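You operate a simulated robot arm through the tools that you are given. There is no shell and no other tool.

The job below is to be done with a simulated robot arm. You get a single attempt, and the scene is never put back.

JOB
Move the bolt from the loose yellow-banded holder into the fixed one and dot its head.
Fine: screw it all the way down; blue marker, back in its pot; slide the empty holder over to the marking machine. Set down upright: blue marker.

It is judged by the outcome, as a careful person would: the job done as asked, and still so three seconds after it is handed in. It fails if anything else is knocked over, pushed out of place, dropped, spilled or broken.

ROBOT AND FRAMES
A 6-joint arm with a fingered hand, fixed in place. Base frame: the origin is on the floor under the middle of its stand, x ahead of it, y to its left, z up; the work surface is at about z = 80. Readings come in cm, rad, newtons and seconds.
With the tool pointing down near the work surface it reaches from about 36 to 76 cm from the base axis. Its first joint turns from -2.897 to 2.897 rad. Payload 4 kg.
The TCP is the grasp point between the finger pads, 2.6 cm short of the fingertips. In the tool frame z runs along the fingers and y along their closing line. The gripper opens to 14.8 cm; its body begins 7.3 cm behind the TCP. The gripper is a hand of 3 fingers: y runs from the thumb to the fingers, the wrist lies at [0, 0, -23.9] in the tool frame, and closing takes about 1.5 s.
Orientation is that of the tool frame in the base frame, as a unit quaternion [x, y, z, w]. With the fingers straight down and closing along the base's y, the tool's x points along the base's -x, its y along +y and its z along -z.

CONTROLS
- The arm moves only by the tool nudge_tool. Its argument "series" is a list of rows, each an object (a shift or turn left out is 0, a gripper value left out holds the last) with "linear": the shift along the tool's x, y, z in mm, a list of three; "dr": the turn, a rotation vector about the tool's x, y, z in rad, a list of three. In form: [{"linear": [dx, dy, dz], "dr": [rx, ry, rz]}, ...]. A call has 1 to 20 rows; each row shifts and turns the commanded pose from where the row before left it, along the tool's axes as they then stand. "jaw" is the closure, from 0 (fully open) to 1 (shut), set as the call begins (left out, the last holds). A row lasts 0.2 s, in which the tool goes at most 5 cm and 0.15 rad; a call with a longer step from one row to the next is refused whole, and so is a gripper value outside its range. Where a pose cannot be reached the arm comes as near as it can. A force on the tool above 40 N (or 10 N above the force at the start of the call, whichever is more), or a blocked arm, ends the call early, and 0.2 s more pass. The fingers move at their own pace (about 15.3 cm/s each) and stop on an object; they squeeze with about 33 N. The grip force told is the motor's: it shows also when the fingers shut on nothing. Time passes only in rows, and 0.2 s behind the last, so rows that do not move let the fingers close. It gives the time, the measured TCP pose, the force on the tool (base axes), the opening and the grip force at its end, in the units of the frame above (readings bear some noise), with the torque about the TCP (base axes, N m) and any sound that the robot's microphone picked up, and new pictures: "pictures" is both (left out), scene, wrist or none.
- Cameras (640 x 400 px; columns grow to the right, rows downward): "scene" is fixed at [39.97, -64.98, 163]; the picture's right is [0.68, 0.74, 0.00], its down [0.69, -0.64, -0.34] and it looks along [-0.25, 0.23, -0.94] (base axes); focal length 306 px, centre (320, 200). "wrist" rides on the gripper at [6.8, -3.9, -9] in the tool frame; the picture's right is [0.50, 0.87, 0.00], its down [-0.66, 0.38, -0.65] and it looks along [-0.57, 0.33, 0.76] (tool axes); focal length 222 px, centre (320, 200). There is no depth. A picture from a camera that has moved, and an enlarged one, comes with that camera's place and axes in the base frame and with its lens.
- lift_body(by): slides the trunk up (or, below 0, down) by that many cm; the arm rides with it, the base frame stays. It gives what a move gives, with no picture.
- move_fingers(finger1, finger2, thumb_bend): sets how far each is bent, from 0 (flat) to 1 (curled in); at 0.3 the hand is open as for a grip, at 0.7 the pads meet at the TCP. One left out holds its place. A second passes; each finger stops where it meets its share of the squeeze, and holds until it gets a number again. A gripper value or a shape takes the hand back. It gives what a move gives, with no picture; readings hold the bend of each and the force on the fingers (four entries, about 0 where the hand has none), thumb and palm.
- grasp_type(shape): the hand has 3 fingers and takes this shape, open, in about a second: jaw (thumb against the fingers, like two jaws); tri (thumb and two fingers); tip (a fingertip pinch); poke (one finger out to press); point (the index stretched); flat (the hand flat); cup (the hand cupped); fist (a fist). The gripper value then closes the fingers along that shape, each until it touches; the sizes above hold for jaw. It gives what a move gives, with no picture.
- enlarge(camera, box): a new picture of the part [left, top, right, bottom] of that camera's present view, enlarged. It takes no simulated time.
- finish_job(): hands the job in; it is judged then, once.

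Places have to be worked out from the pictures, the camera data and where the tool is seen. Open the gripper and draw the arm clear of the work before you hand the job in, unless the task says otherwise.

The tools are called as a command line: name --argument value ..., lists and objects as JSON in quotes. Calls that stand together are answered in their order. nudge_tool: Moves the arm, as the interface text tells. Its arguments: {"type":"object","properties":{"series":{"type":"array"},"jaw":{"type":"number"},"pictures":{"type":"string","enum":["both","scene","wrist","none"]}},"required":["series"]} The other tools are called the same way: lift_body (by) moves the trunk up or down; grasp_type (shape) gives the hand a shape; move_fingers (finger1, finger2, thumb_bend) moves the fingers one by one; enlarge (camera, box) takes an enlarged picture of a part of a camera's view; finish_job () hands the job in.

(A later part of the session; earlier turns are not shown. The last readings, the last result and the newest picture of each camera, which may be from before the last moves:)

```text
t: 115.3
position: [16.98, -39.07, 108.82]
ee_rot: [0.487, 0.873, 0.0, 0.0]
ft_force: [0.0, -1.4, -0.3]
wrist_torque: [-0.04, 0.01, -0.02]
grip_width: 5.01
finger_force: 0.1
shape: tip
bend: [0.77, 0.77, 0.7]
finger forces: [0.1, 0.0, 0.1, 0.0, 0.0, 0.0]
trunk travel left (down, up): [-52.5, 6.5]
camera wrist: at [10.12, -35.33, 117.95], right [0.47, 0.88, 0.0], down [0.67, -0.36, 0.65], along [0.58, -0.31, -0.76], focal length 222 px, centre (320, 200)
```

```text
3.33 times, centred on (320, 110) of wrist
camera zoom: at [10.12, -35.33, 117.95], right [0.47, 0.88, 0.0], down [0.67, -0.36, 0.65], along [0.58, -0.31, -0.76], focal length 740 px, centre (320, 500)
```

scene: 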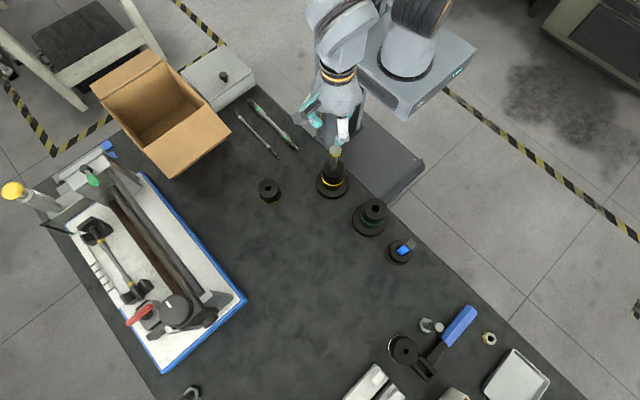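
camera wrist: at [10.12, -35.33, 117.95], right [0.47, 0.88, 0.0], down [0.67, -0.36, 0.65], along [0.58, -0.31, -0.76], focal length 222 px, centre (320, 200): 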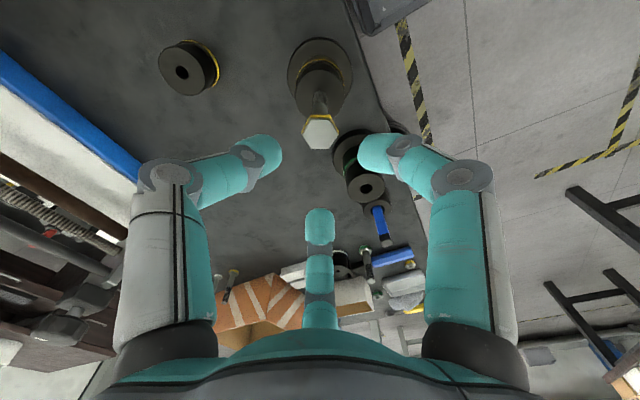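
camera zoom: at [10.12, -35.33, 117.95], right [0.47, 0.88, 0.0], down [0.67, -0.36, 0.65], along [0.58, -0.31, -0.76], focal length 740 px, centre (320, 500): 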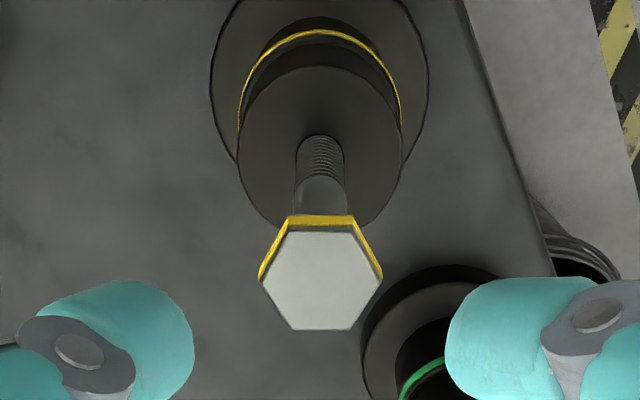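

Centred and aligned at ψ≈302°. I descend so the pads meet the hex and close symmetrically as before.

nudge_tool --series '[{"linear": [0, 0, 20]}, {"linear": [0, 0, 20]}, {"linear": [0, 0, 20]}, {"linear": [0, 0, 6]}, {"linear": [0, 0, 0]}]' --pictures "wrist"

enlarge --camera "wrist" --box '[250, 90, 390, 250]'

```text
t: 116.5
position: [17.07, -39.0, 102.21]
ee_rot: [0.487, 0.873, 0.001, 0.0]
ft_force: [0.7, 0.6, -0.3]
wrist_torque: [-0.01, 0.0, -0.02]
grip_width: 5.0
finger_force: 0.1
shape: tip
bend: [0.77, 0.77, 0.7]
finger forces: [0.0, 0.0, 0.1, 0.0, 0.0, 0.0]
trunk travel left (down, up): [-52.5, 6.5]
camera wrist: at [10.17, -35.36, 111.32], right [0.47, 0.88, 0.0], down [0.66, -0.36, 0.65], along [0.58, -0.31, -0.76], focal length 222 px, centre (320, 200)
```

wrist: 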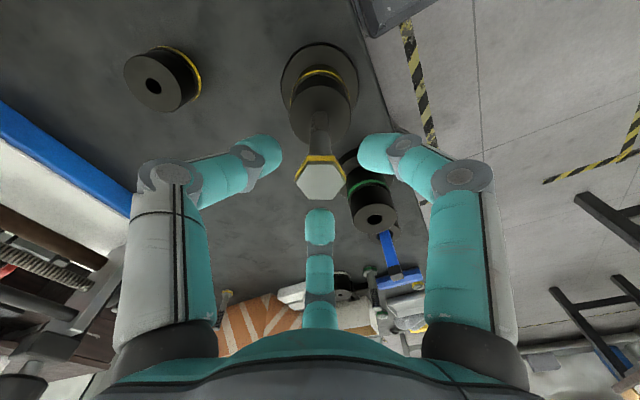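

```text
2.50 times, centred on (320, 170) of wrist
camera zoom: at [10.17, -35.36, 111.32], right [0.47, 0.88, 0.0], down [0.66, -0.36, 0.65], along [0.58, -0.31, -0.76], focal length 555 px, centre (320, 275)
```

zoom: 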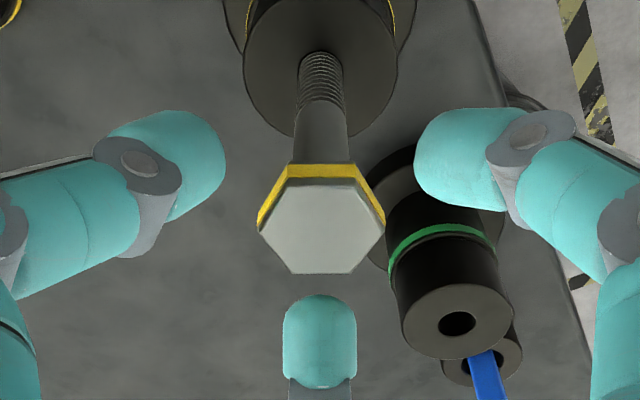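

The head top is ~1.6 cm below TCP; I go 4 mm lower and close to the symmetric width.

nudge_tool --series '[{"linear": [0, 0, 4]}, {"linear": [0, 0, 0]}]' --pictures "none"

nudge_tool --series '[{"linear": [0, 0, 0]}, {"linear": [0, 0, 0]}, {"linear": [0, 0, 0]}, {"linear": [0, 0, 0]}, {"linear": [0, 0, 0]}]' --jaw 0.9 --pictures "wrist"

enlarge --camera "wrist" --box '[250, 90, 390, 250]'

```text
t: 117.1
position: [17.01, -39.05, 101.8]
ee_rot: [0.488, 0.873, 0.0, 0.001]
ft_force: [0.6, 0.2, -0.8]
wrist_torque: [-0.01, -0.01, -0.01]
grip_width: 5.01
finger_force: 0.0
shape: tip
bend: [0.77, 0.77, 0.7]
finger forces: [0.0, 0.0, 0.1, 0.0, 0.1, 0.0]
trunk travel left (down, up): [-52.5, 6.5]
```

```text
t: 118.3
position: [17.0, -39.0, 101.76]
ee_rot: [0.487, 0.873, 0.001, 0.001]
ft_force: [-0.9, -0.6, -4.5]
wrist_torque: [0.0, 0.03, 0.03]
grip_width: 1.97
finger_force: 32.6
shape: tip
bend: [0.74, 0.74, 0.7]
finger forces: [29.5, 28.7, 0.1, 0.0, 29.9, 0.1]
trunk travel left (down, up): [-52.5, 6.5]
camera wrist: at [10.21, -35.39, 110.93], right [0.47, 0.88, 0.0], down [0.67, -0.36, 0.65], along [0.58, -0.31, -0.76], focal length 222 px, centre (320, 200)
```

wrist: 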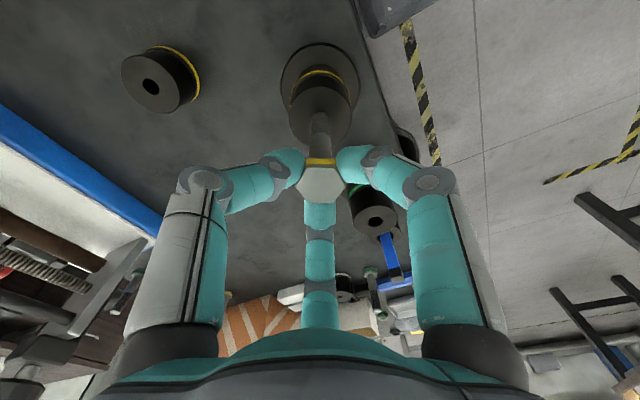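

```text
2.50 times, centred on (320, 170) of wrist
camera zoom: at [10.21, -35.39, 110.93], right [0.47, 0.88, 0.0], down [0.67, -0.36, 0.65], along [0.58, -0.31, -0.76], focal length 555 px, centre (320, 275)
```

zoom: 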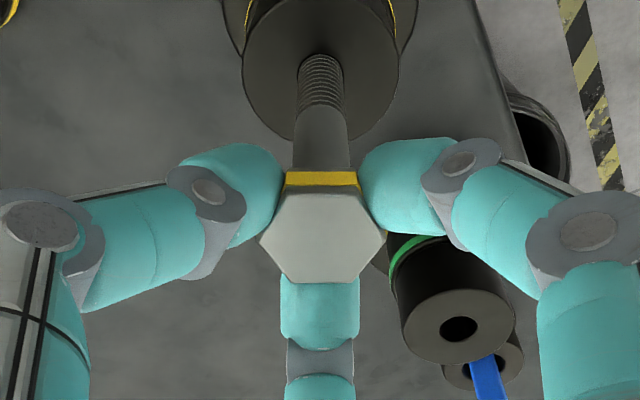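

Firm symmetric grip on the hex. I screw clockwise ~83° with matching descent and check the forces.

nudge_tool --series '[{"linear": [0, 0, 0.4]}, {"linear": [0, 0, 0.2], "dr": [0, 0, 0.145]}, {"linear": [0, 0, 0.2], "dr": [0, 0, 0.145]}, {"linear": [0, 0, 0.2], "dr": [0, 0, 0.145]}, {"linear": [0, 0, 0.2], "dr": [0, 0, 0.145]}, {"linear": [0, 0, 0.2], "dr": [0, 0, 0.145]}, {"linear": [0, 0, 0.2], "dr": [0, 0, 0.145]}, {"linear": [0, 0, 0.2], "dr": [0, 0, 0.145]}, {"linear": [0, 0, 0.2], "dr": [0, 0, 0.145]}, {"linear": [0, 0, 0.2], "dr": [0, 0, 0.145]}, {"linear": [0, 0, 0.2], "dr": [0, 0, 0.145]}]' --pictures "wrist"

enlarge --camera "wrist" --box '[250, 90, 390, 250]'

```text
t: 120.7
position: [17.11, -39.08, 101.47]
ee_rot: [0.944, 0.329, 0.002, -0.002]
ft_force: [-8.4, -5.0, -10.9]
wrist_torque: [-0.13, 0.19, 0.09]
grip_width: 1.95
finger_force: 32.7
shape: tip
bend: [0.74, 0.74, 0.7]
finger forces: [27.8, 32.1, 0.1, 0.0, 31.1, 0.1]
trunk travel left (down, up): [-52.5, 6.5]
camera wrist: at [19.87, -31.83, 110.63], right [0.93, -0.37, 0.0], down [-0.28, -0.71, 0.65], along [-0.24, -0.61, -0.76], focal length 222 px, centre (320, 200)
```

wrist: 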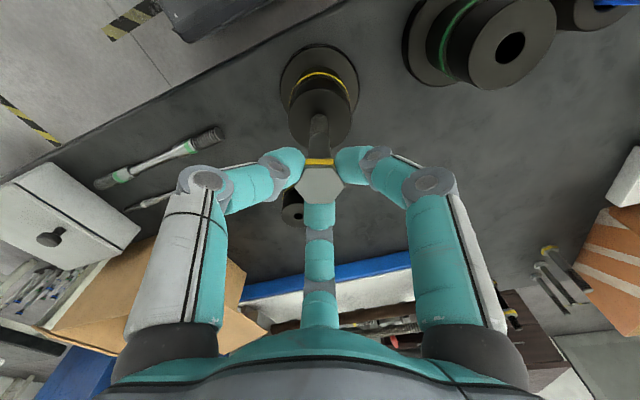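

```text
2.50 times, centred on (320, 170) of wrist
camera zoom: at [19.87, -31.83, 110.63], right [0.93, -0.37, 0.0], down [-0.28, -0.71, 0.65], along [-0.24, -0.61, -0.76], focal length 555 px, centre (320, 275)
```

zoom: 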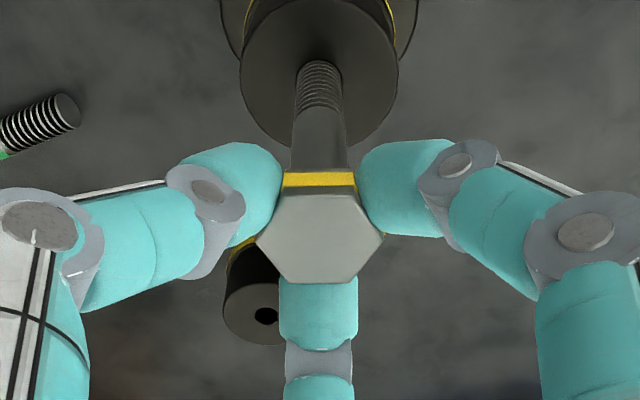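

Screwing in works; the bolt pulls the hand down slightly (−11 N), so the pitch is a bit larger. I add descent, correct ~1 mm sideways, and continue.

nudge_tool --series '[{"linear": [-0.9, -0.1, 0.8]}, {"linear": [0, 0, 0.24], "dr": [0, 0, 0.145]}, {"linear": [0, 0, 0.24], "dr": [0, 0, 0.145]}, {"linear": [0, 0, 0.24], "dr": [0, 0, 0.145]}, {"linear": [0, 0, 0.24], "dr": [0, 0, 0.145]}, {"linear": [0, 0, 0.24], "dr": [0, 0, 0.145]}, {"linear": [0, 0, 0.24], "dr": [0, 0, 0.145]}, {"linear": [0, 0, 0.24], "dr": [0, 0, 0.145]}, {"linear": [0, 0, 0.24], "dr": [0, 0, 0.145]}, {"linear": [0, 0, 0.24], "dr": [0, 0, 0.145]}, {"linear": [0, 0, 0.24], "dr": [0, 0, 0.145]}]' --pictures "wrist"

enlarge --camera "wrist" --box '[250, 90, 390, 250]'

```text
t: 123.1
position: [16.96, -39.0, 101.16]
ee_rot: [0.925, -0.38, 0.0, -0.002]
ft_force: [-6.1, 7.2, -25.5]
wrist_torque: [0.13, 0.16, 0.21]
grip_width: 1.89
finger_force: 32.8
shape: tip
bend: [0.74, 0.74, 0.7]
finger forces: [27.8, 28.4, 0.0, 0.0, 29.1, 0.0]
trunk travel left (down, up): [-52.5, 6.5]
camera wrist: at [24.47, -41.0, 110.35], right [-0.25, -0.97, 0.0], down [-0.73, 0.19, 0.65], along [-0.63, 0.17, -0.76], focal length 222 px, centre (320, 200)
```

wrist: 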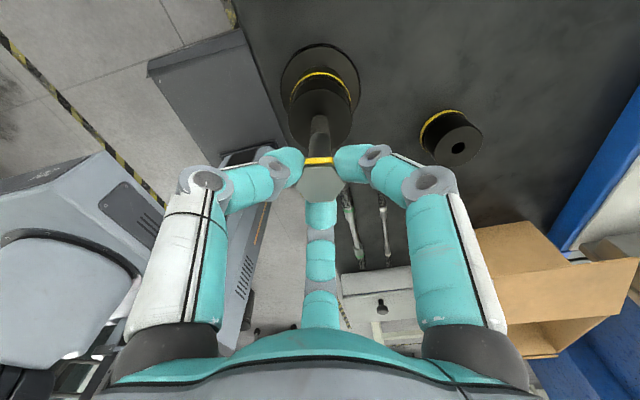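

```text
2.50 times, centred on (320, 170) of wrist
camera zoom: at [24.47, -41.0, 110.35], right [-0.25, -0.97, 0.0], down [-0.73, 0.19, 0.65], along [-0.63, 0.17, -0.76], focal length 555 px, centre (320, 275)
```

zoom: 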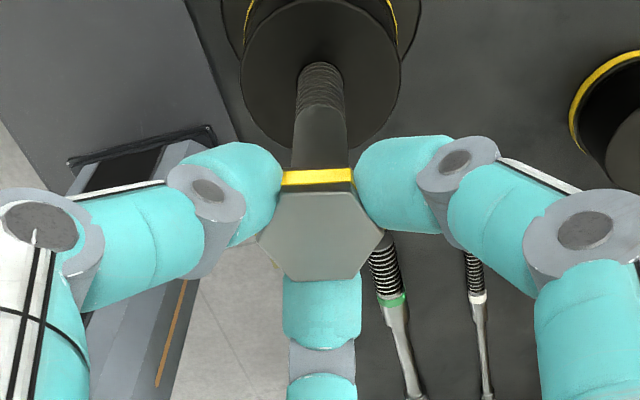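

The pull grew to −25 N, so the thread advances faster than I descend. I lower in small steps to find the balance.

nudge_tool --series '[{"linear": [-0.3, 0.6, 1]}, {"linear": [0, 0, 0]}]' --pictures "none"

nudge_tool --series '[{"linear": [0, 0, 1]}, {"linear": [0, 0, 0]}]' --pictures "none"

```text
t: 123.7
position: [16.9, -39.03, 101.11]
ee_rot: [0.926, -0.379, 0.0, -0.001]
ft_force: [-3.7, 11.3, -19.9]
wrist_torque: [0.24, 0.08, 0.17]
grip_width: 1.89
finger_force: 33.4
shape: tip
bend: [0.74, 0.74, 0.7]
finger forces: [26.8, 28.3, 0.0, 0.0, 32.0, 0.0]
trunk travel left (down, up): [-52.5, 6.5]
```

```text
t: 124.3
position: [16.92, -39.1, 101.0]
ee_rot: [0.925, -0.379, 0.001, 0.0]
ft_force: [-3.2, 10.0, -13.5]
wrist_torque: [0.19, 0.03, 0.11]
grip_width: 1.92
finger_force: 33.4
shape: tip
bend: [0.74, 0.74, 0.7]
finger forces: [27.9, 28.5, 0.0, 0.0, 32.9, 0.0]
trunk travel left (down, up): [-52.5, 6.5]
```

nudge_tool --series '[{"linear": [-0.9, -0.5, 1]}, {"linear": [0, 0, 0.8]}, {"linear": [0, 0, 0]}]' --pictures "wrist"

enlarge --camera "wrist" --box '[250, 90, 390, 250]'

enlarge --camera "scene" --box '[300, 120, 370, 200]'

```text
t: 125.1
position: [16.92, -38.93, 100.95]
ee_rot: [0.925, -0.379, 0.002, 0.001]
ft_force: [2.5, 5.2, 7.0]
wrist_torque: [0.11, -0.1, -0.01]
grip_width: 1.94
finger_force: 32.8
shape: tip
bend: [0.74, 0.74, 0.7]
finger forces: [31.4, 30.1, 0.0, 0.1, 35.2, 0.0]
trunk travel left (down, up): [-52.5, 6.5]
camera wrist: at [24.42, -40.93, 110.17], right [-0.25, -0.97, 0.0], down [-0.73, 0.19, 0.65], along [-0.63, 0.16, -0.76], focal length 222 px, centre (320, 200)
```

wrist: 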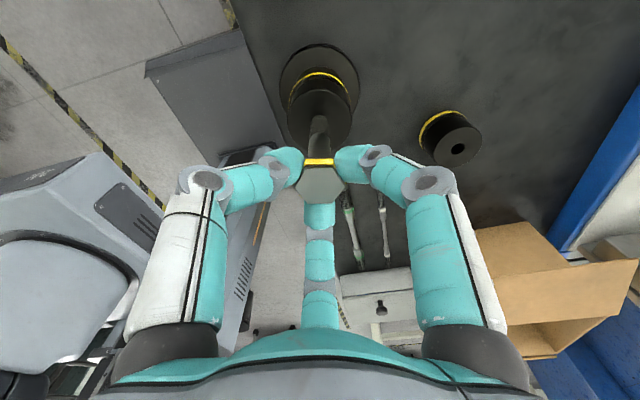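

```text
2.50 times, centred on (320, 170) of wrist
camera zoom: at [24.42, -40.93, 110.17], right [-0.25, -0.97, 0.0], down [-0.73, 0.19, 0.65], along [-0.63, 0.16, -0.76], focal length 555 px, centre (320, 275)
```

zoom: 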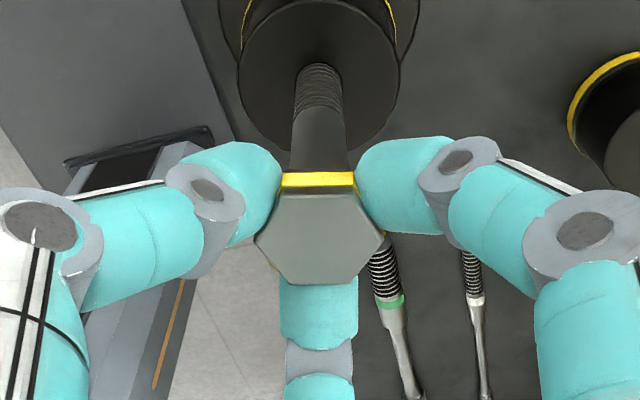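

```text
5.00 times, centred on (335, 160) of scene
camera zoom: at [39.97, -64.98, 163.0], right [0.68, 0.74, 0.0], down [0.69, -0.64, -0.34], along [-0.25, 0.23, -0.94], focal length 1530 px, centre (245, 400)
```

zoom: 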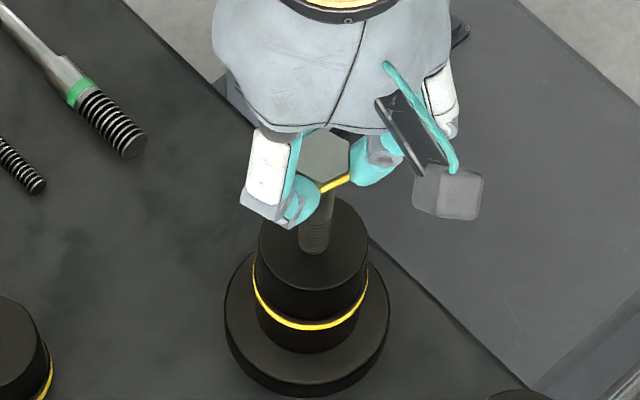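

Balanced now; the thread pitch looks nearer 12–13 mm per turn. I continue clockwise with 0.3 mm per row.

nudge_tool --series '[{"linear": [0, 0, 0.15], "dr": [0, 0, 0.145]}, {"linear": [0, 0, 0.3], "dr": [0, 0, 0.145]}, {"linear": [0, 0, 0.3], "dr": [0, 0, 0.145]}, {"linear": [0, 0, 0.3], "dr": [0, 0, 0.145]}, {"linear": [0, 0, 0.3], "dr": [0, 0, 0.145]}, {"linear": [0, 0, 0.3], "dr": [0, 0, 0.145]}, {"linear": [0, 0, 0.3], "dr": [0, 0, 0.145]}, {"linear": [0, 0, 0.3], "dr": [0, 0, 0.145]}, {"linear": [0, 0, 0.3], "dr": [0, 0, 0.145]}, {"linear": [0, 0, 0.3], "dr": [0, 0, 0.145]}]' --pictures "none"

```text
t: 127.3
position: [16.95, -38.96, 100.55]
ee_rot: [-0.44, 0.898, 0.001, 0.001]
ft_force: [9.0, 5.8, 5.7]
wrist_torque: [0.07, -0.24, 0.0]
grip_width: 1.95
finger_force: 32.6
shape: tip
bend: [0.74, 0.74, 0.7]
finger forces: [29.4, 34.0, 0.0, 0.0, 34.9, 0.1]
trunk travel left (down, up): [-52.5, 6.5]
```

Forces are balanced in z; a constant ~10 N along tool −x shows the bolt sits ~1 mm off the hand's axis. I compensate and continue to the end of this stroke.

nudge_tool --series '[{"linear": [-0.9, -0.3, 0]}, {"linear": [0, -0.14, 0.3], "dr": [0, 0, 0.145]}, {"linear": [0, -0.14, 0.3], "dr": [0, 0, 0.145]}, {"linear": [0, -0.14, 0.3], "dr": [0, 0, 0.145]}, {"linear": [0, -0.14, 0.3], "dr": [0, 0, 0.145]}, {"linear": [0, -0.14, 0.3], "dr": [0, 0, 0.145]}, {"linear": [0, -0.14, 0.3], "dr": [0, 0, 0.145]}, {"linear": [0, -0.14, 0.3], "dr": [0, 0, 0.145]}, {"linear": [0, -0.14, 0.3], "dr": [0, 0, 0.145]}, {"linear": [0, -0.14, 0.3], "dr": [0, 0, 0.145]}, {"linear": [0, -0.14, 0.3], "dr": [0, 0, 0.145]}]' --pictures "wrist"

enlarge --camera "wrist" --box '[250, 90, 390, 250]'

```text
t: 129.0
position: [15.01, -39.28, 100.87]
ee_rot: [-0.026, 0.999, 0.013, 0.014]
ft_force: [27.9, 19.7, -6.7]
wrist_torque: [0.37, -0.29, 0.26]
grip_width: 1.38
finger_force: 33.0
shape: tip
bend: [0.76, 0.53, 0.76]
finger forces: [25.4, 39.2, 0.0, 0.1, 0.0, 0.0]
out of reach, approached as far as the arm can: row 7, 8
trunk travel left (down, up): [-52.5, 6.5]
stopped in row 8: the force on the tool passed its limit at 45 N (the readings are from after the stop); the commanded pose is now the measured one
camera wrist: at [8.22, -43.77, 109.77], right [-0.55, 0.84, 0.01], down [0.62, 0.39, 0.68], along [0.57, 0.38, -0.73], focal length 222 px, centre (320, 200)
```

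wrist: 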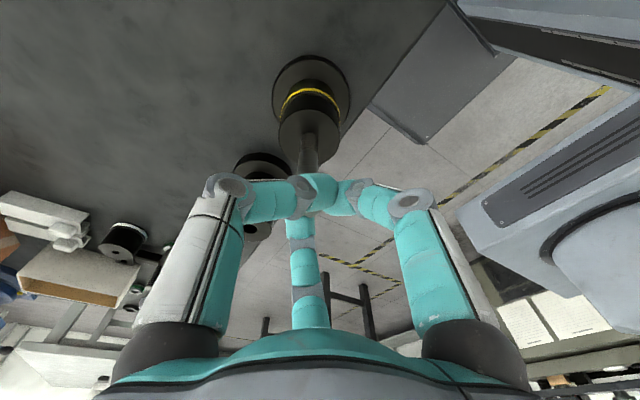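

```text
2.50 times, centred on (320, 170) of wrist
camera zoom: at [8.22, -43.77, 109.77], right [-0.55, 0.84, 0.01], down [0.62, 0.39, 0.68], along [0.57, 0.38, -0.73], focal length 555 px, centre (320, 275)
```

zoom: 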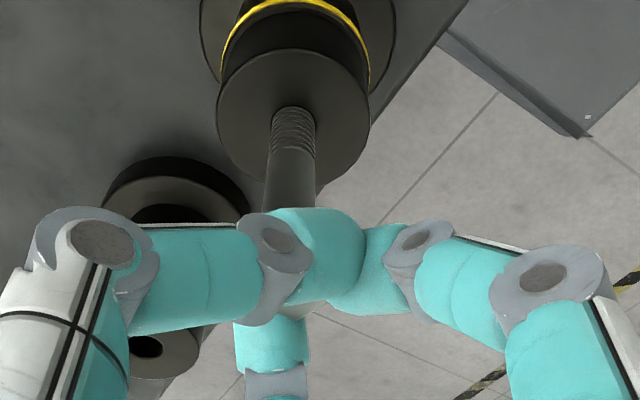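

The wrist hit its turning limit at ψ≈0° here and the hand slid off-centre, over the head. I open the fingers to release the side load and look.

nudge_tool --series '[{"linear": [0, 0, 0]}, {"linear": [0, 0, 0]}, {"linear": [0, 0, 0]}, {"linear": [0, 0, 0]}, {"linear": [0, 0, 0]}]' --jaw 0.5 --pictures "both"

enlarge --camera "wrist" --box '[220, 80, 420, 250]'

enlarge --camera "scene" --box '[300, 120, 370, 200]'

```text
t: 130.2
position: [14.64, -39.6, 101.15]
ee_rot: [-0.027, 0.999, 0.011, 0.014]
ft_force: [0.2, -0.2, -0.7]
wrist_torque: [-0.02, 0.02, 0.02]
grip_width: 7.38
finger_force: 0.0
shape: tip
bend: [0.36, 0.36, 0.7]
finger forces: [0.1, 0.1, 0.0, 0.0, 0.0, 0.0]
trunk travel left (down, up): [-52.5, 6.5]
camera wrist: at [7.84, -44.07, 109.89], right [-0.55, 0.84, 0.0], down [0.61, 0.4, 0.68], along [0.57, 0.37, -0.73], focal length 222 px, centre (320, 200)
```

scene: 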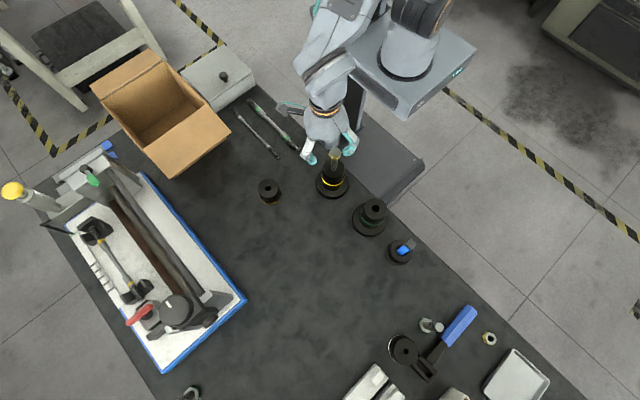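
wrist: 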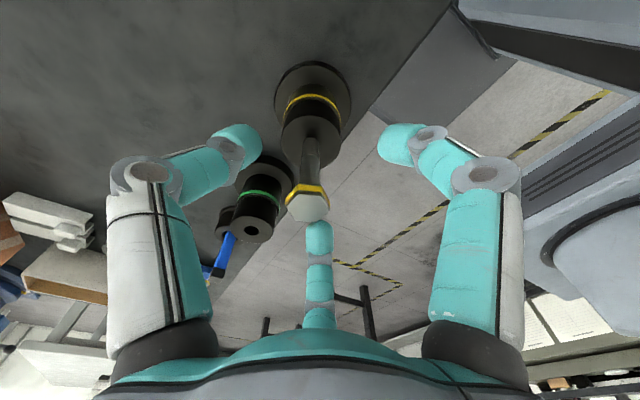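

```text
2.35 times, centred on (320, 165) of wrist
camera zoom: at [7.84, -44.07, 109.89], right [-0.55, 0.84, 0.0], down [0.61, 0.4, 0.68], along [0.57, 0.37, -0.73], focal length 523 px, centre (320, 282)
```

zoom: 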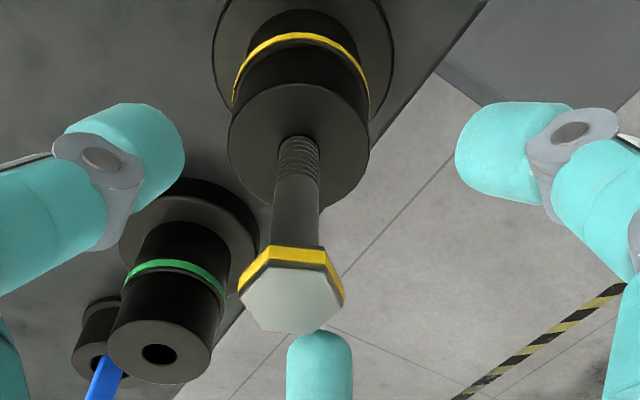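

```text
5.00 times, centred on (335, 160) of scene
camera zoom: at [39.97, -64.98, 163.0], right [0.68, 0.74, 0.0], down [0.69, -0.64, -0.34], along [-0.25, 0.23, -0.94], focal length 1530 px, centre (245, 400)
```

zoom: 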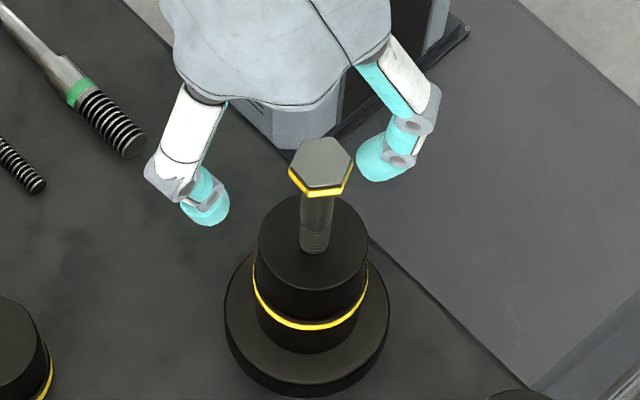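

The bolt still stands straight and is lower (head top ≈100.0). I raise a little, square the tool, re-centre, and wind back counter-clockwise for the next stroke.

nudge_tool --series '[{"linear": [0, 0, -20]}, {"linear": [0, 0, -20]}, {"dr": [0.021, 0.029, 0]}, {"linear": [-23.9, 4.7, 0]}, {"dr": [0, 0, -0.1454]}, {"dr": [0, 0, -0.1454]}, {"dr": [0, 0, -0.1454]}, {"dr": [0, 0, -0.1454]}, {"dr": [0, 0, -0.1454]}, {"dr": [0, 0, -0.1454]}, {"dr": [0, 0, -0.1454]}, {"dr": [0, 0, -0.1454]}, {"dr": [0, 0, -0.1454]}, {"dr": [0, 0, -0.1454]}, {"dr": [0, 0, -0.1454]}, {"dr": [0, 0, -0.1454]}, {"dr": [0, 0, -0.1454]}, {"dr": [0, 0, -0.1454]}, {"dr": [0, 0, -0.1454]}, {"dr": [0, 0, -0.1454]}]' --jaw 0.66 --pictures "none"

nudge_tool --series '[{"dr": [0, 0, -0.1454]}, {"dr": [0, 0, -0.1454]}, {"dr": [0, 0, -0.1454]}, {"dr": [0, 0, -0.1454]}, {"dr": [0, 0, -0.1454]}, {"dr": [0, 0, -0.1454]}, {"dr": [0, 0, -0.1454]}, {"dr": [0, 0, -0.1454]}, {"dr": [0, 0, -0.1454]}, {"dr": [0, 0, -0.1454]}, {"dr": [0, 0, -0.1454]}, {"dr": [0, 0, -0.1454]}, {"dr": [0, 0, -0.1454]}, {"dr": [0, 0, -0.1454]}, {"dr": [0, 0, -0.1454]}, {"dr": [0, 0, -0.1454]}, {"dr": [0, 0, -0.1454]}, {"dr": [0, 0, -0.1454]}, {"dr": [0, 0, -0.1454]}, {"linear": [0, 0, 0]}]' --pictures "wrist"

enlarge --camera "wrist" --box '[250, 60, 390, 200]'

```text
t: 134.4
position: [15.46, -39.64, 105.71]
ee_rot: [0.929, -0.37, 0.0, -0.002]
ft_force: [-0.8, -0.6, 0.6]
wrist_torque: [0.0, 0.0, 0.02]
grip_width: 5.08
finger_force: 0.0
shape: tip
bend: [0.77, 0.77, 0.7]
finger forces: [0.0, 0.0, 0.0, 0.0, 0.0, 0.0]
out of reach, approached as far as the arm can: row 4
trunk travel left (down, up): [-52.5, 6.5]
```

```text
t: 138.6
position: [15.42, -39.72, 105.72]
ee_rot: [0.539, 0.842, 0.001, 0.001]
ft_force: [-0.3, 0.5, 0.9]
wrist_torque: [-0.01, 0.0, -0.02]
grip_width: 5.05
finger_force: 0.0
shape: tip
bend: [0.77, 0.77, 0.7]
finger forces: [0.1, 0.0, 0.1, 0.0, 0.0, 0.0]
trunk travel left (down, up): [-52.5, 6.5]
camera wrist: at [9.07, -35.16, 114.81], right [0.58, 0.82, 0.0], down [0.62, -0.44, 0.65], along [0.54, -0.38, -0.76], focal length 222 px, centre (320, 200)
```

wrist: 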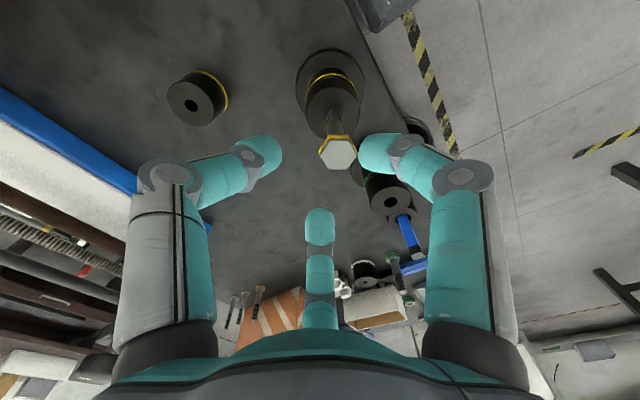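

```text
2.86 times, centred on (320, 130) of wrist
camera zoom: at [9.07, -35.16, 114.81], right [0.58, 0.82, 0.0], down [0.62, -0.44, 0.65], along [0.54, -0.38, -0.76], focal length 635 px, centre (320, 400)
```

zoom: 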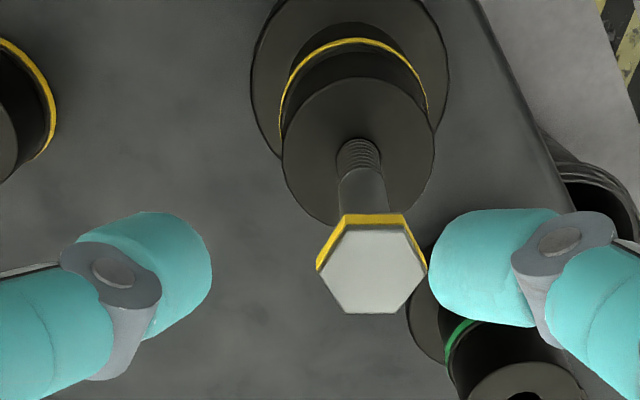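

Head is 1.7 cm off along tool y. I centre, descend, and check before gripping.

nudge_tool --series '[{"linear": [0, 16.9, 0]}, {"linear": [0, 0, 20]}, {"linear": [0, 0, 20]}, {"linear": [0, 0, 6]}, {"linear": [0, 0, 0]}]' --pictures "wrist"

enlarge --camera "wrist" --box '[250, 90, 390, 250]'

```text
t: 139.8
position: [16.82, -38.94, 101.18]
ee_rot: [0.539, 0.842, 0.001, 0.001]
ft_force: [-0.4, 0.7, 0.9]
wrist_torque: [0.0, -0.02, 0.04]
grip_width: 5.06
finger_force: 0.1
shape: tip
bend: [0.77, 0.77, 0.7]
finger forces: [0.1, 0.1, 0.0, 0.1, 0.1, 0.0]
trunk travel left (down, up): [-52.5, 6.5]
camera wrist: at [10.54, -34.4, 110.32], right [0.58, 0.82, 0.0], down [0.62, -0.44, 0.65], along [0.53, -0.38, -0.76], focal length 222 px, centre (320, 200)
```

wrist: 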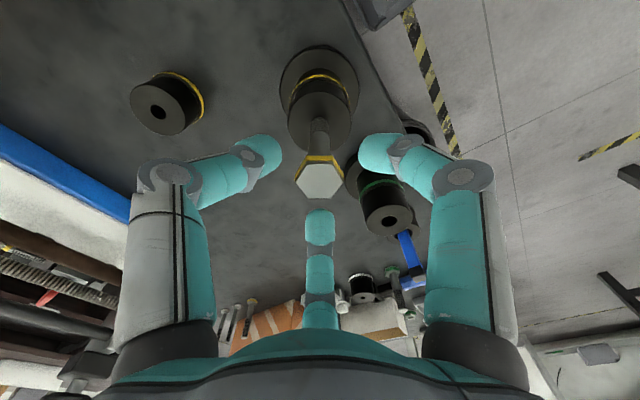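

```text
2.50 times, centred on (320, 170) of wrist
camera zoom: at [10.54, -34.4, 110.32], right [0.58, 0.82, 0.0], down [0.62, -0.44, 0.65], along [0.53, -0.38, -0.76], focal length 555 px, centre (320, 275)
```

zoom: 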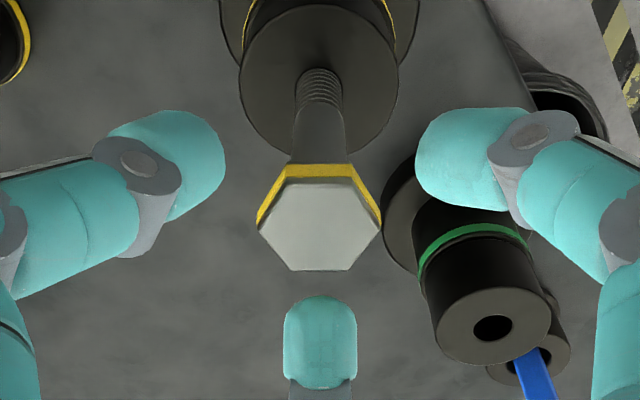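

Head top is now at ≈99.55: about 12.3 mm per turn. I grip again and turn the next stroke with matching descent.

nudge_tool --series '[{"linear": [0, 0, 4.5]}, {"linear": [0, 0, 0]}]' --pictures "none"

nudge_tool --series '[{"linear": [0, 0, 0]}, {"linear": [0, 0, 0]}, {"linear": [0, 0, 0]}, {"linear": [0, 0, 0]}, {"linear": [0, 0, 0.5]}, {"linear": [0, 0, 0.28], "dr": [0, 0, 0.145]}, {"linear": [0, 0, 0.28], "dr": [0, 0, 0.145]}, {"linear": [0, 0, 0.28], "dr": [0, 0, 0.145]}, {"linear": [0, 0, 0.28], "dr": [0, 0, 0.145]}, {"linear": [0, 0, 0.28], "dr": [0, 0, 0.145]}, {"linear": [0, 0, 0.28], "dr": [0, 0, 0.145]}, {"linear": [0, 0, 0.28], "dr": [0, 0, 0.145]}, {"linear": [0, 0, 0.28], "dr": [0, 0, 0.145]}, {"linear": [0, 0, 0.28], "dr": [0, 0, 0.145]}, {"linear": [0, 0, 0.28], "dr": [0, 0, 0.145]}]' --jaw 0.9 --pictures "wrist"

enlarge --camera "wrist" --box '[250, 90, 390, 250]'

```text
t: 140.4
position: [16.96, -38.94, 100.7]
ee_rot: [0.54, 0.842, 0.001, 0.0]
ft_force: [0.3, -0.2, -1.2]
wrist_torque: [0.02, 0.04, -0.01]
grip_width: 5.04
finger_force: 0.1
shape: tip
bend: [0.77, 0.77, 0.7]
finger forces: [0.0, 0.1, 0.0, 0.0, 0.0, 0.0]
trunk travel left (down, up): [-52.5, 6.5]
```

```text
t: 143.6
position: [16.86, -39.01, 100.17]
ee_rot: [0.963, 0.27, 0.001, 0.0]
ft_force: [0.6, 2.2, -0.6]
wrist_torque: [0.05, 0.02, 0.03]
grip_width: 2.01
finger_force: 33.8
shape: tip
bend: [0.74, 0.74, 0.7]
finger forces: [30.8, 29.2, 0.1, 0.0, 31.8, 0.0]
trunk travel left (down, up): [-52.5, 6.5]
camera wrist: at [20.72, -32.14, 109.42], right [0.88, -0.48, 0.0], down [-0.36, -0.67, 0.65], along [-0.31, -0.57, -0.76], focal length 222 px, centre (320, 200)
```

wrist: 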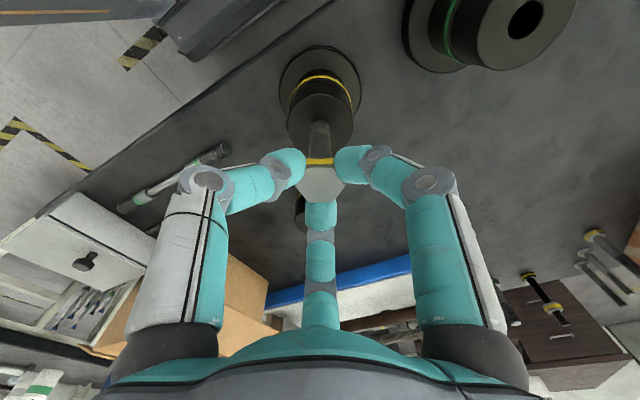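

```text
2.50 times, centred on (320, 170) of wrist
camera zoom: at [20.72, -32.14, 109.42], right [0.88, -0.48, 0.0], down [-0.36, -0.67, 0.65], along [-0.31, -0.57, -0.76], focal length 555 px, centre (320, 275)
```

zoom: 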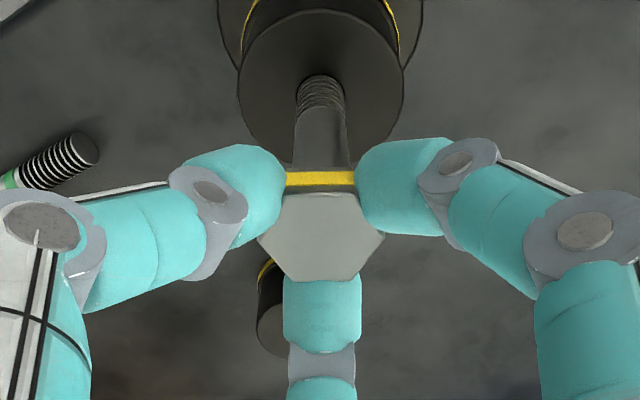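

Forces are almost zero, the feed is right. I continue 20 rows.

nudge_tool --series '[{"linear": [0, 0, 0.28], "dr": [0, 0, 0.145]}, {"linear": [0, 0, 0.28], "dr": [0, 0, 0.145]}, {"linear": [0, 0, 0.28], "dr": [0, 0, 0.145]}, {"linear": [0, 0, 0.28], "dr": [0, 0, 0.145]}, {"linear": [0, 0, 0.28], "dr": [0, 0, 0.145]}, {"linear": [0, 0, 0.28], "dr": [0, 0, 0.145]}, {"linear": [0, 0, 0.28], "dr": [0, 0, 0.145]}, {"linear": [0, 0, 0.28], "dr": [0, 0, 0.145]}, {"linear": [0, 0, 0.28], "dr": [0, 0, 0.145]}, {"linear": [0, 0, 0.28], "dr": [0, 0, 0.145]}, {"linear": [0, 0, 0.28], "dr": [0, 0, 0.145]}, {"linear": [0, 0, 0.28], "dr": [0, 0, 0.145]}, {"linear": [0, 0, 0.28], "dr": [0, 0, 0.145]}, {"linear": [0, 0, 0.28], "dr": [0, 0, 0.145]}, {"linear": [0, 0, 0.28], "dr": [0, 0, 0.145]}, {"linear": [0, 0, 0.28], "dr": [0, 0, 0.145]}, {"linear": [0, 0, 0.28], "dr": [0, 0, 0.145]}, {"linear": [0, 0, 0.28], "dr": [0, 0, 0.145]}, {"linear": [0, 0, 0.28], "dr": [0, 0, 0.145]}, {"linear": [0, 0, 0.28], "dr": [0, 0, 0.145]}]' --pictures "wrist"

enlarge --camera "wrist" --box '[250, 90, 390, 250]'

```text
t: 147.8
position: [17.13, -38.91, 99.66]
ee_rot: [-0.385, 0.923, 0.001, 0.0]
ft_force: [9.3, 5.1, -3.9]
wrist_torque: [-0.02, -0.21, 0.23]
grip_width: 1.96
finger_force: 33.3
shape: tip
bend: [0.74, 0.74, 0.7]
finger forces: [34.8, 26.8, 0.0, 0.1, 38.5, 0.1]
trunk travel left (down, up): [-52.5, 6.5]
camera wrist: at [15.13, -46.44, 108.78], right [-0.97, 0.25, 0.0], down [0.19, 0.73, 0.65], along [0.17, 0.63, -0.76], focal length 222 px, centre (320, 200)
```

wrist: 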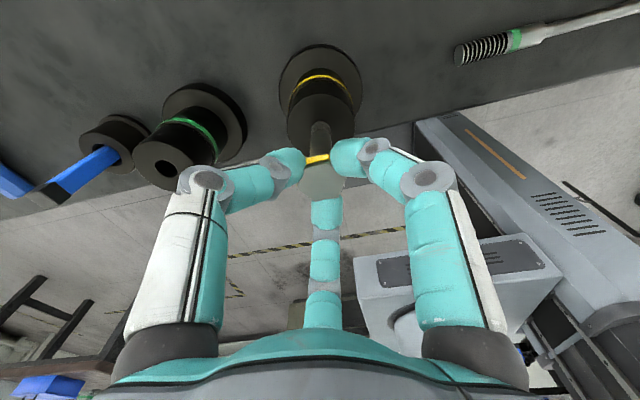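

```text
2.50 times, centred on (320, 170) of wrist
camera zoom: at [15.13, -46.44, 108.78], right [-0.97, 0.25, 0.0], down [0.19, 0.73, 0.65], along [0.17, 0.63, -0.76], focal length 555 px, centre (320, 275)
```

zoom: 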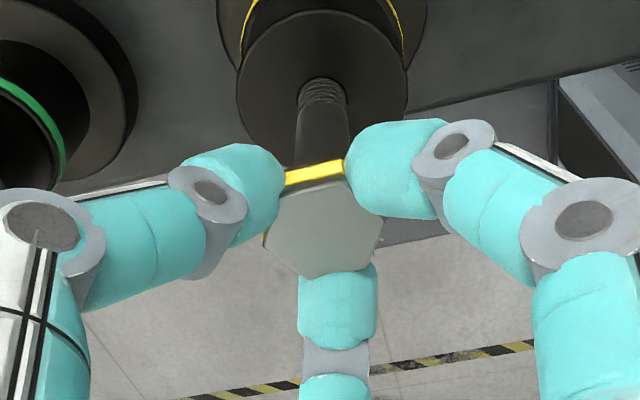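

The hex lagged the hand by ~12°, so resistance rose or the grip slipped. I check the bolt from the scene camera.

enlarge --camera "scene" --box '[300, 125, 370, 205]'

```text
5.00 times, centred on (335, 165) of scene
camera zoom: at [39.97, -64.98, 163.0], right [0.68, 0.74, 0.0], down [0.69, -0.64, -0.34], along [-0.25, 0.23, -0.94], focal length 1530 px, centre (245, 375)
```

zoom: 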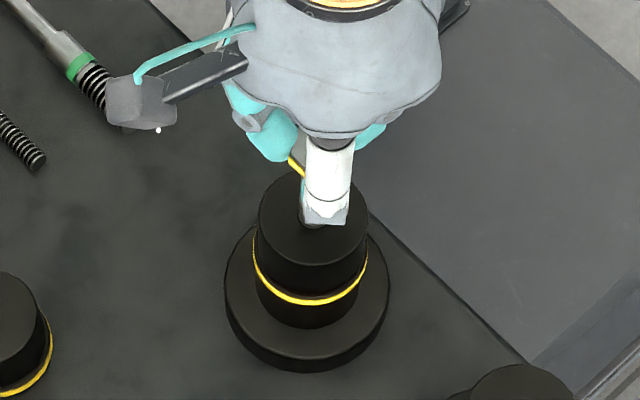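

I ease the grip in place and look at the head again.

nudge_tool --series '[{"linear": [0, 0, 0]}, {"linear": [0, 0, 0]}, {"linear": [0, 0, 0]}, {"linear": [0, 0, 0]}]' --jaw 0.66 --pictures "wrist"

enlarge --camera "wrist" --box '[250, 90, 390, 250]'

```text
t: 148.8
position: [17.0, -38.89, 99.54]
ee_rot: [-0.386, 0.923, 0.0, 0.0]
ft_force: [0.1, 0.5, -0.3]
wrist_torque: [0.01, 0.02, -0.01]
grip_width: 5.02
finger_force: 0.1
shape: tip
bend: [0.77, 0.77, 0.7]
finger forces: [0.0, 0.1, 0.0, 0.1, 0.1, 0.0]
trunk travel left (down, up): [-52.5, 6.5]
camera wrist: at [15.0, -46.49, 108.78], right [-0.97, 0.25, 0.0], down [0.19, 0.73, 0.65], along [0.17, 0.63, -0.76], focal length 222 px, centre (320, 200)
```

wrist: 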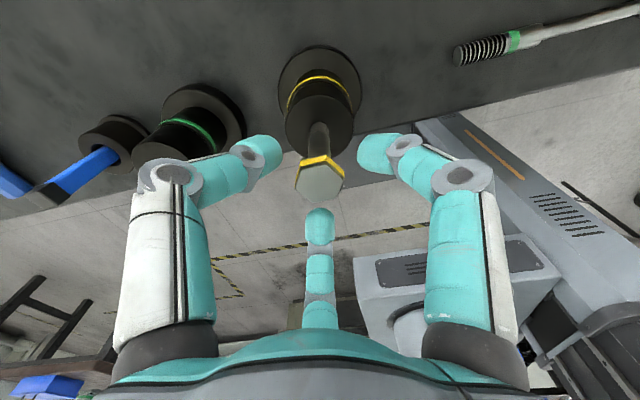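

```text
2.50 times, centred on (320, 170) of wrist
camera zoom: at [15.0, -46.49, 108.78], right [-0.97, 0.25, 0.0], down [0.19, 0.73, 0.65], along [0.17, 0.63, -0.76], focal length 555 px, centre (320, 275)
```

zoom: 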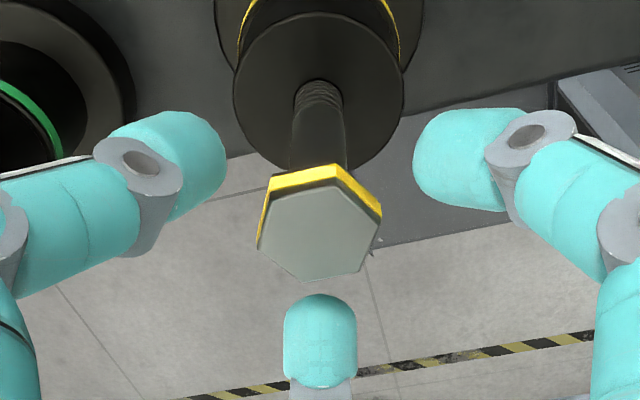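

Head top is now ≈98.3 (descended another ~1.2 cm). I wind back by 256° to re-align with the hex for the next stroke.

nudge_tool --series '[{"dr": [0, 0, -0.1439]}, {"dr": [0, 0, -0.1439]}, {"dr": [0, 0, -0.1439]}, {"dr": [0, 0, -0.1439]}, {"dr": [0, 0, -0.1439]}, {"dr": [0, 0, -0.1439]}, {"dr": [0, 0, -0.1439]}, {"dr": [0, 0, -0.1439]}, {"dr": [0, 0, -0.1439]}, {"dr": [0, 0, -0.1439]}, {"dr": [0, 0, -0.1439]}, {"dr": [0, 0, -0.1439]}, {"dr": [0, 0, -0.1439]}, {"dr": [0, 0, -0.1439]}, {"dr": [0, 0, -0.1439]}, {"dr": [0, 0, -0.1439]}]' --pictures "none"

nudge_tool --series '[{"dr": [0, 0, -0.1439]}, {"dr": [0, 0, -0.1439]}, {"dr": [0, 0, -0.1439]}, {"dr": [0, 0, -0.1439]}, {"dr": [0, 0, -0.1439]}, {"dr": [0, 0, -0.1439]}, {"dr": [0, 0, -0.1439]}, {"dr": [0, 0, -0.1439]}, {"dr": [0, 0, -0.1439]}, {"dr": [0, 0, -0.1439]}, {"dr": [0, 0, -0.1439]}, {"dr": [0, 0, -0.1439]}, {"dr": [0, 0, -0.1439]}, {"dr": [0, 0, -0.1439]}, {"dr": [0, 0, -0.1439]}, {"linear": [0, 0, 0]}]' --pictures "wrist"

enlarge --camera "wrist" --box '[250, 90, 390, 250]'

```text
t: 152.2
position: [16.98, -38.97, 99.64]
ee_rot: [1.0, -0.023, 0.0, -0.001]
ft_force: [1.2, 0.3, 0.4]
wrist_torque: [-0.06, -0.02, -0.02]
grip_width: 5.03
finger_force: 0.0
shape: tip
bend: [0.77, 0.77, 0.7]
finger forces: [0.0, 0.1, 0.0, 0.1, 0.1, 0.1]
trunk travel left (down, up): [-52.5, 6.5]
```

```text
t: 155.6
position: [17.08, -39.04, 99.62]
ee_rot: [0.493, 0.87, 0.001, 0.001]
ft_force: [0.2, -0.4, -0.4]
wrist_torque: [0.0, -0.01, -0.01]
grip_width: 5.0
finger_force: 0.0
shape: tip
bend: [0.77, 0.77, 0.7]
finger forces: [0.1, 0.0, 0.0, 0.0, 0.0, 0.1]
trunk travel left (down, up): [-52.5, 6.5]
camera wrist: at [10.22, -35.14, 108.78], right [0.49, 0.87, 0.0], down [0.66, -0.37, 0.65], along [0.57, -0.32, -0.76], focal length 222 px, centre (320, 200)
```

wrist: 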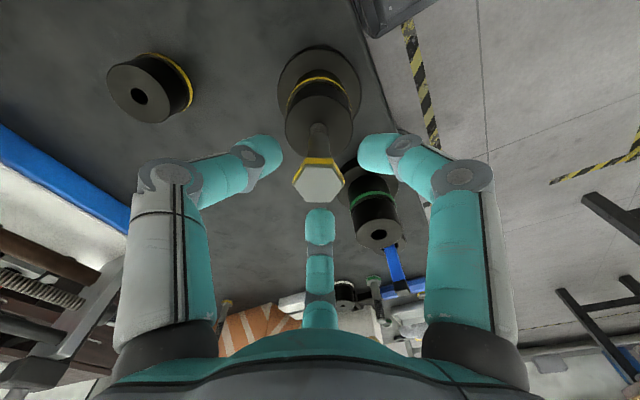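

```text
2.50 times, centred on (320, 170) of wrist
camera zoom: at [10.22, -35.14, 108.78], right [0.49, 0.87, 0.0], down [0.66, -0.37, 0.65], along [0.57, -0.32, -0.76], focal length 555 px, centre (320, 275)
```

zoom: 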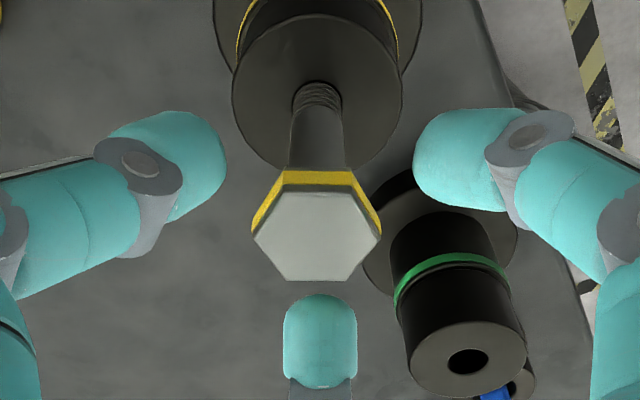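

Aligned. I lower 1.5 mm, grip, and turn the next stroke.

nudge_tool --series '[{"linear": [-0.3, -0.6, 1.5]}, {"linear": [0, 0, 0]}]' --pictures "none"

nudge_tool --series '[{"linear": [0, 0, 0]}, {"linear": [0, 0, 0]}, {"linear": [0, 0, 0]}, {"linear": [0, 0, 0]}, {"linear": [0, 0, 0.5]}, {"linear": [0, 0, 0.29], "dr": [0, 0, 0.145]}, {"linear": [0, 0, 0.29], "dr": [0, 0, 0.145]}, {"linear": [0, 0, 0.29], "dr": [0, 0, 0.145]}, {"linear": [0, 0, 0.29], "dr": [0, 0, 0.145]}, {"linear": [0, 0, 0.29], "dr": [0, 0, 0.145]}, {"linear": [0, 0, 0.29], "dr": [0, 0, 0.145]}, {"linear": [0, 0, 0.29], "dr": [0, 0, 0.145]}, {"linear": [0, 0, 0.29], "dr": [0, 0, 0.145]}, {"linear": [0, 0, 0.29], "dr": [0, 0, 0.145]}, {"linear": [0, 0, 0.29], "dr": [0, 0, 0.145]}]' --jaw 0.9 --pictures "wrist"

enlarge --camera "wrist" --box '[250, 90, 390, 250]'

```text
t: 156.2
position: [16.9, -38.98, 99.59]
ee_rot: [0.494, 0.869, 0.001, 0.0]
ft_force: [0.6, 0.1, -0.2]
wrist_torque: [0.02, 0.05, 0.01]
grip_width: 5.0
finger_force: 0.1
shape: tip
bend: [0.77, 0.77, 0.7]
finger forces: [0.1, 0.1, 0.0, 0.0, 0.0, 0.0]
trunk travel left (down, up): [-52.5, 6.5]
```

```text
t: 158.9
position: [16.56, -39.62, 99.21]
ee_rot: [0.857, 0.515, -0.002, 0.005]
ft_force: [-13.1, -17.2, -0.5]
wrist_torque: [-0.1, 0.39, 0.26]
grip_width: 1.87
finger_force: 32.8
shape: tip
bend: [0.74, 0.74, 0.71]
finger forces: [33.5, 23.7, 0.0, 0.0, 55.9, 0.1]
trunk travel left (down, up): [-52.5, 6.5]
stopped in row 13: the force on the tool passed its limit at 41 N (the readings are from after the stop); the commanded pose is now the measured one
camera wrist: at [16.39, -31.69, 108.43], right [1.0, 0.04, 0.0], down [0.03, -0.75, 0.66], along [0.02, -0.66, -0.75], focal length 222 px, centre (320, 200)
```

wrist: 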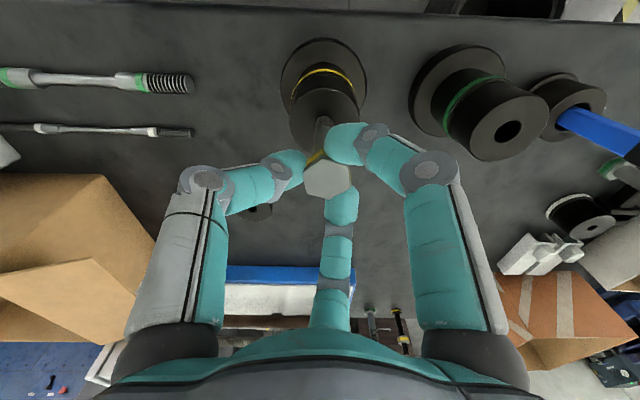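

```text
2.50 times, centred on (320, 170) of wrist
camera zoom: at [16.39, -31.69, 108.43], right [1.0, 0.04, 0.0], down [0.03, -0.75, 0.66], along [0.02, -0.66, -0.75], focal length 555 px, centre (320, 275)
```

zoom: 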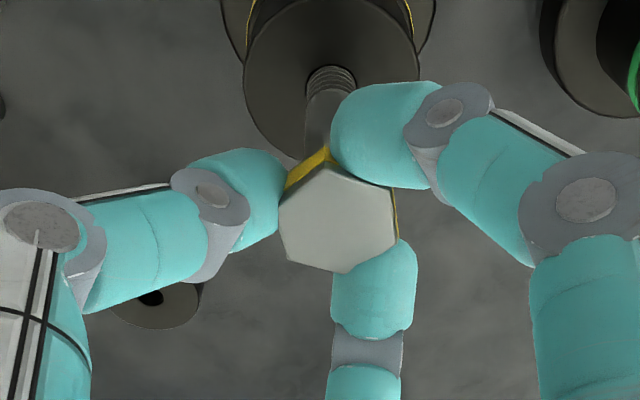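

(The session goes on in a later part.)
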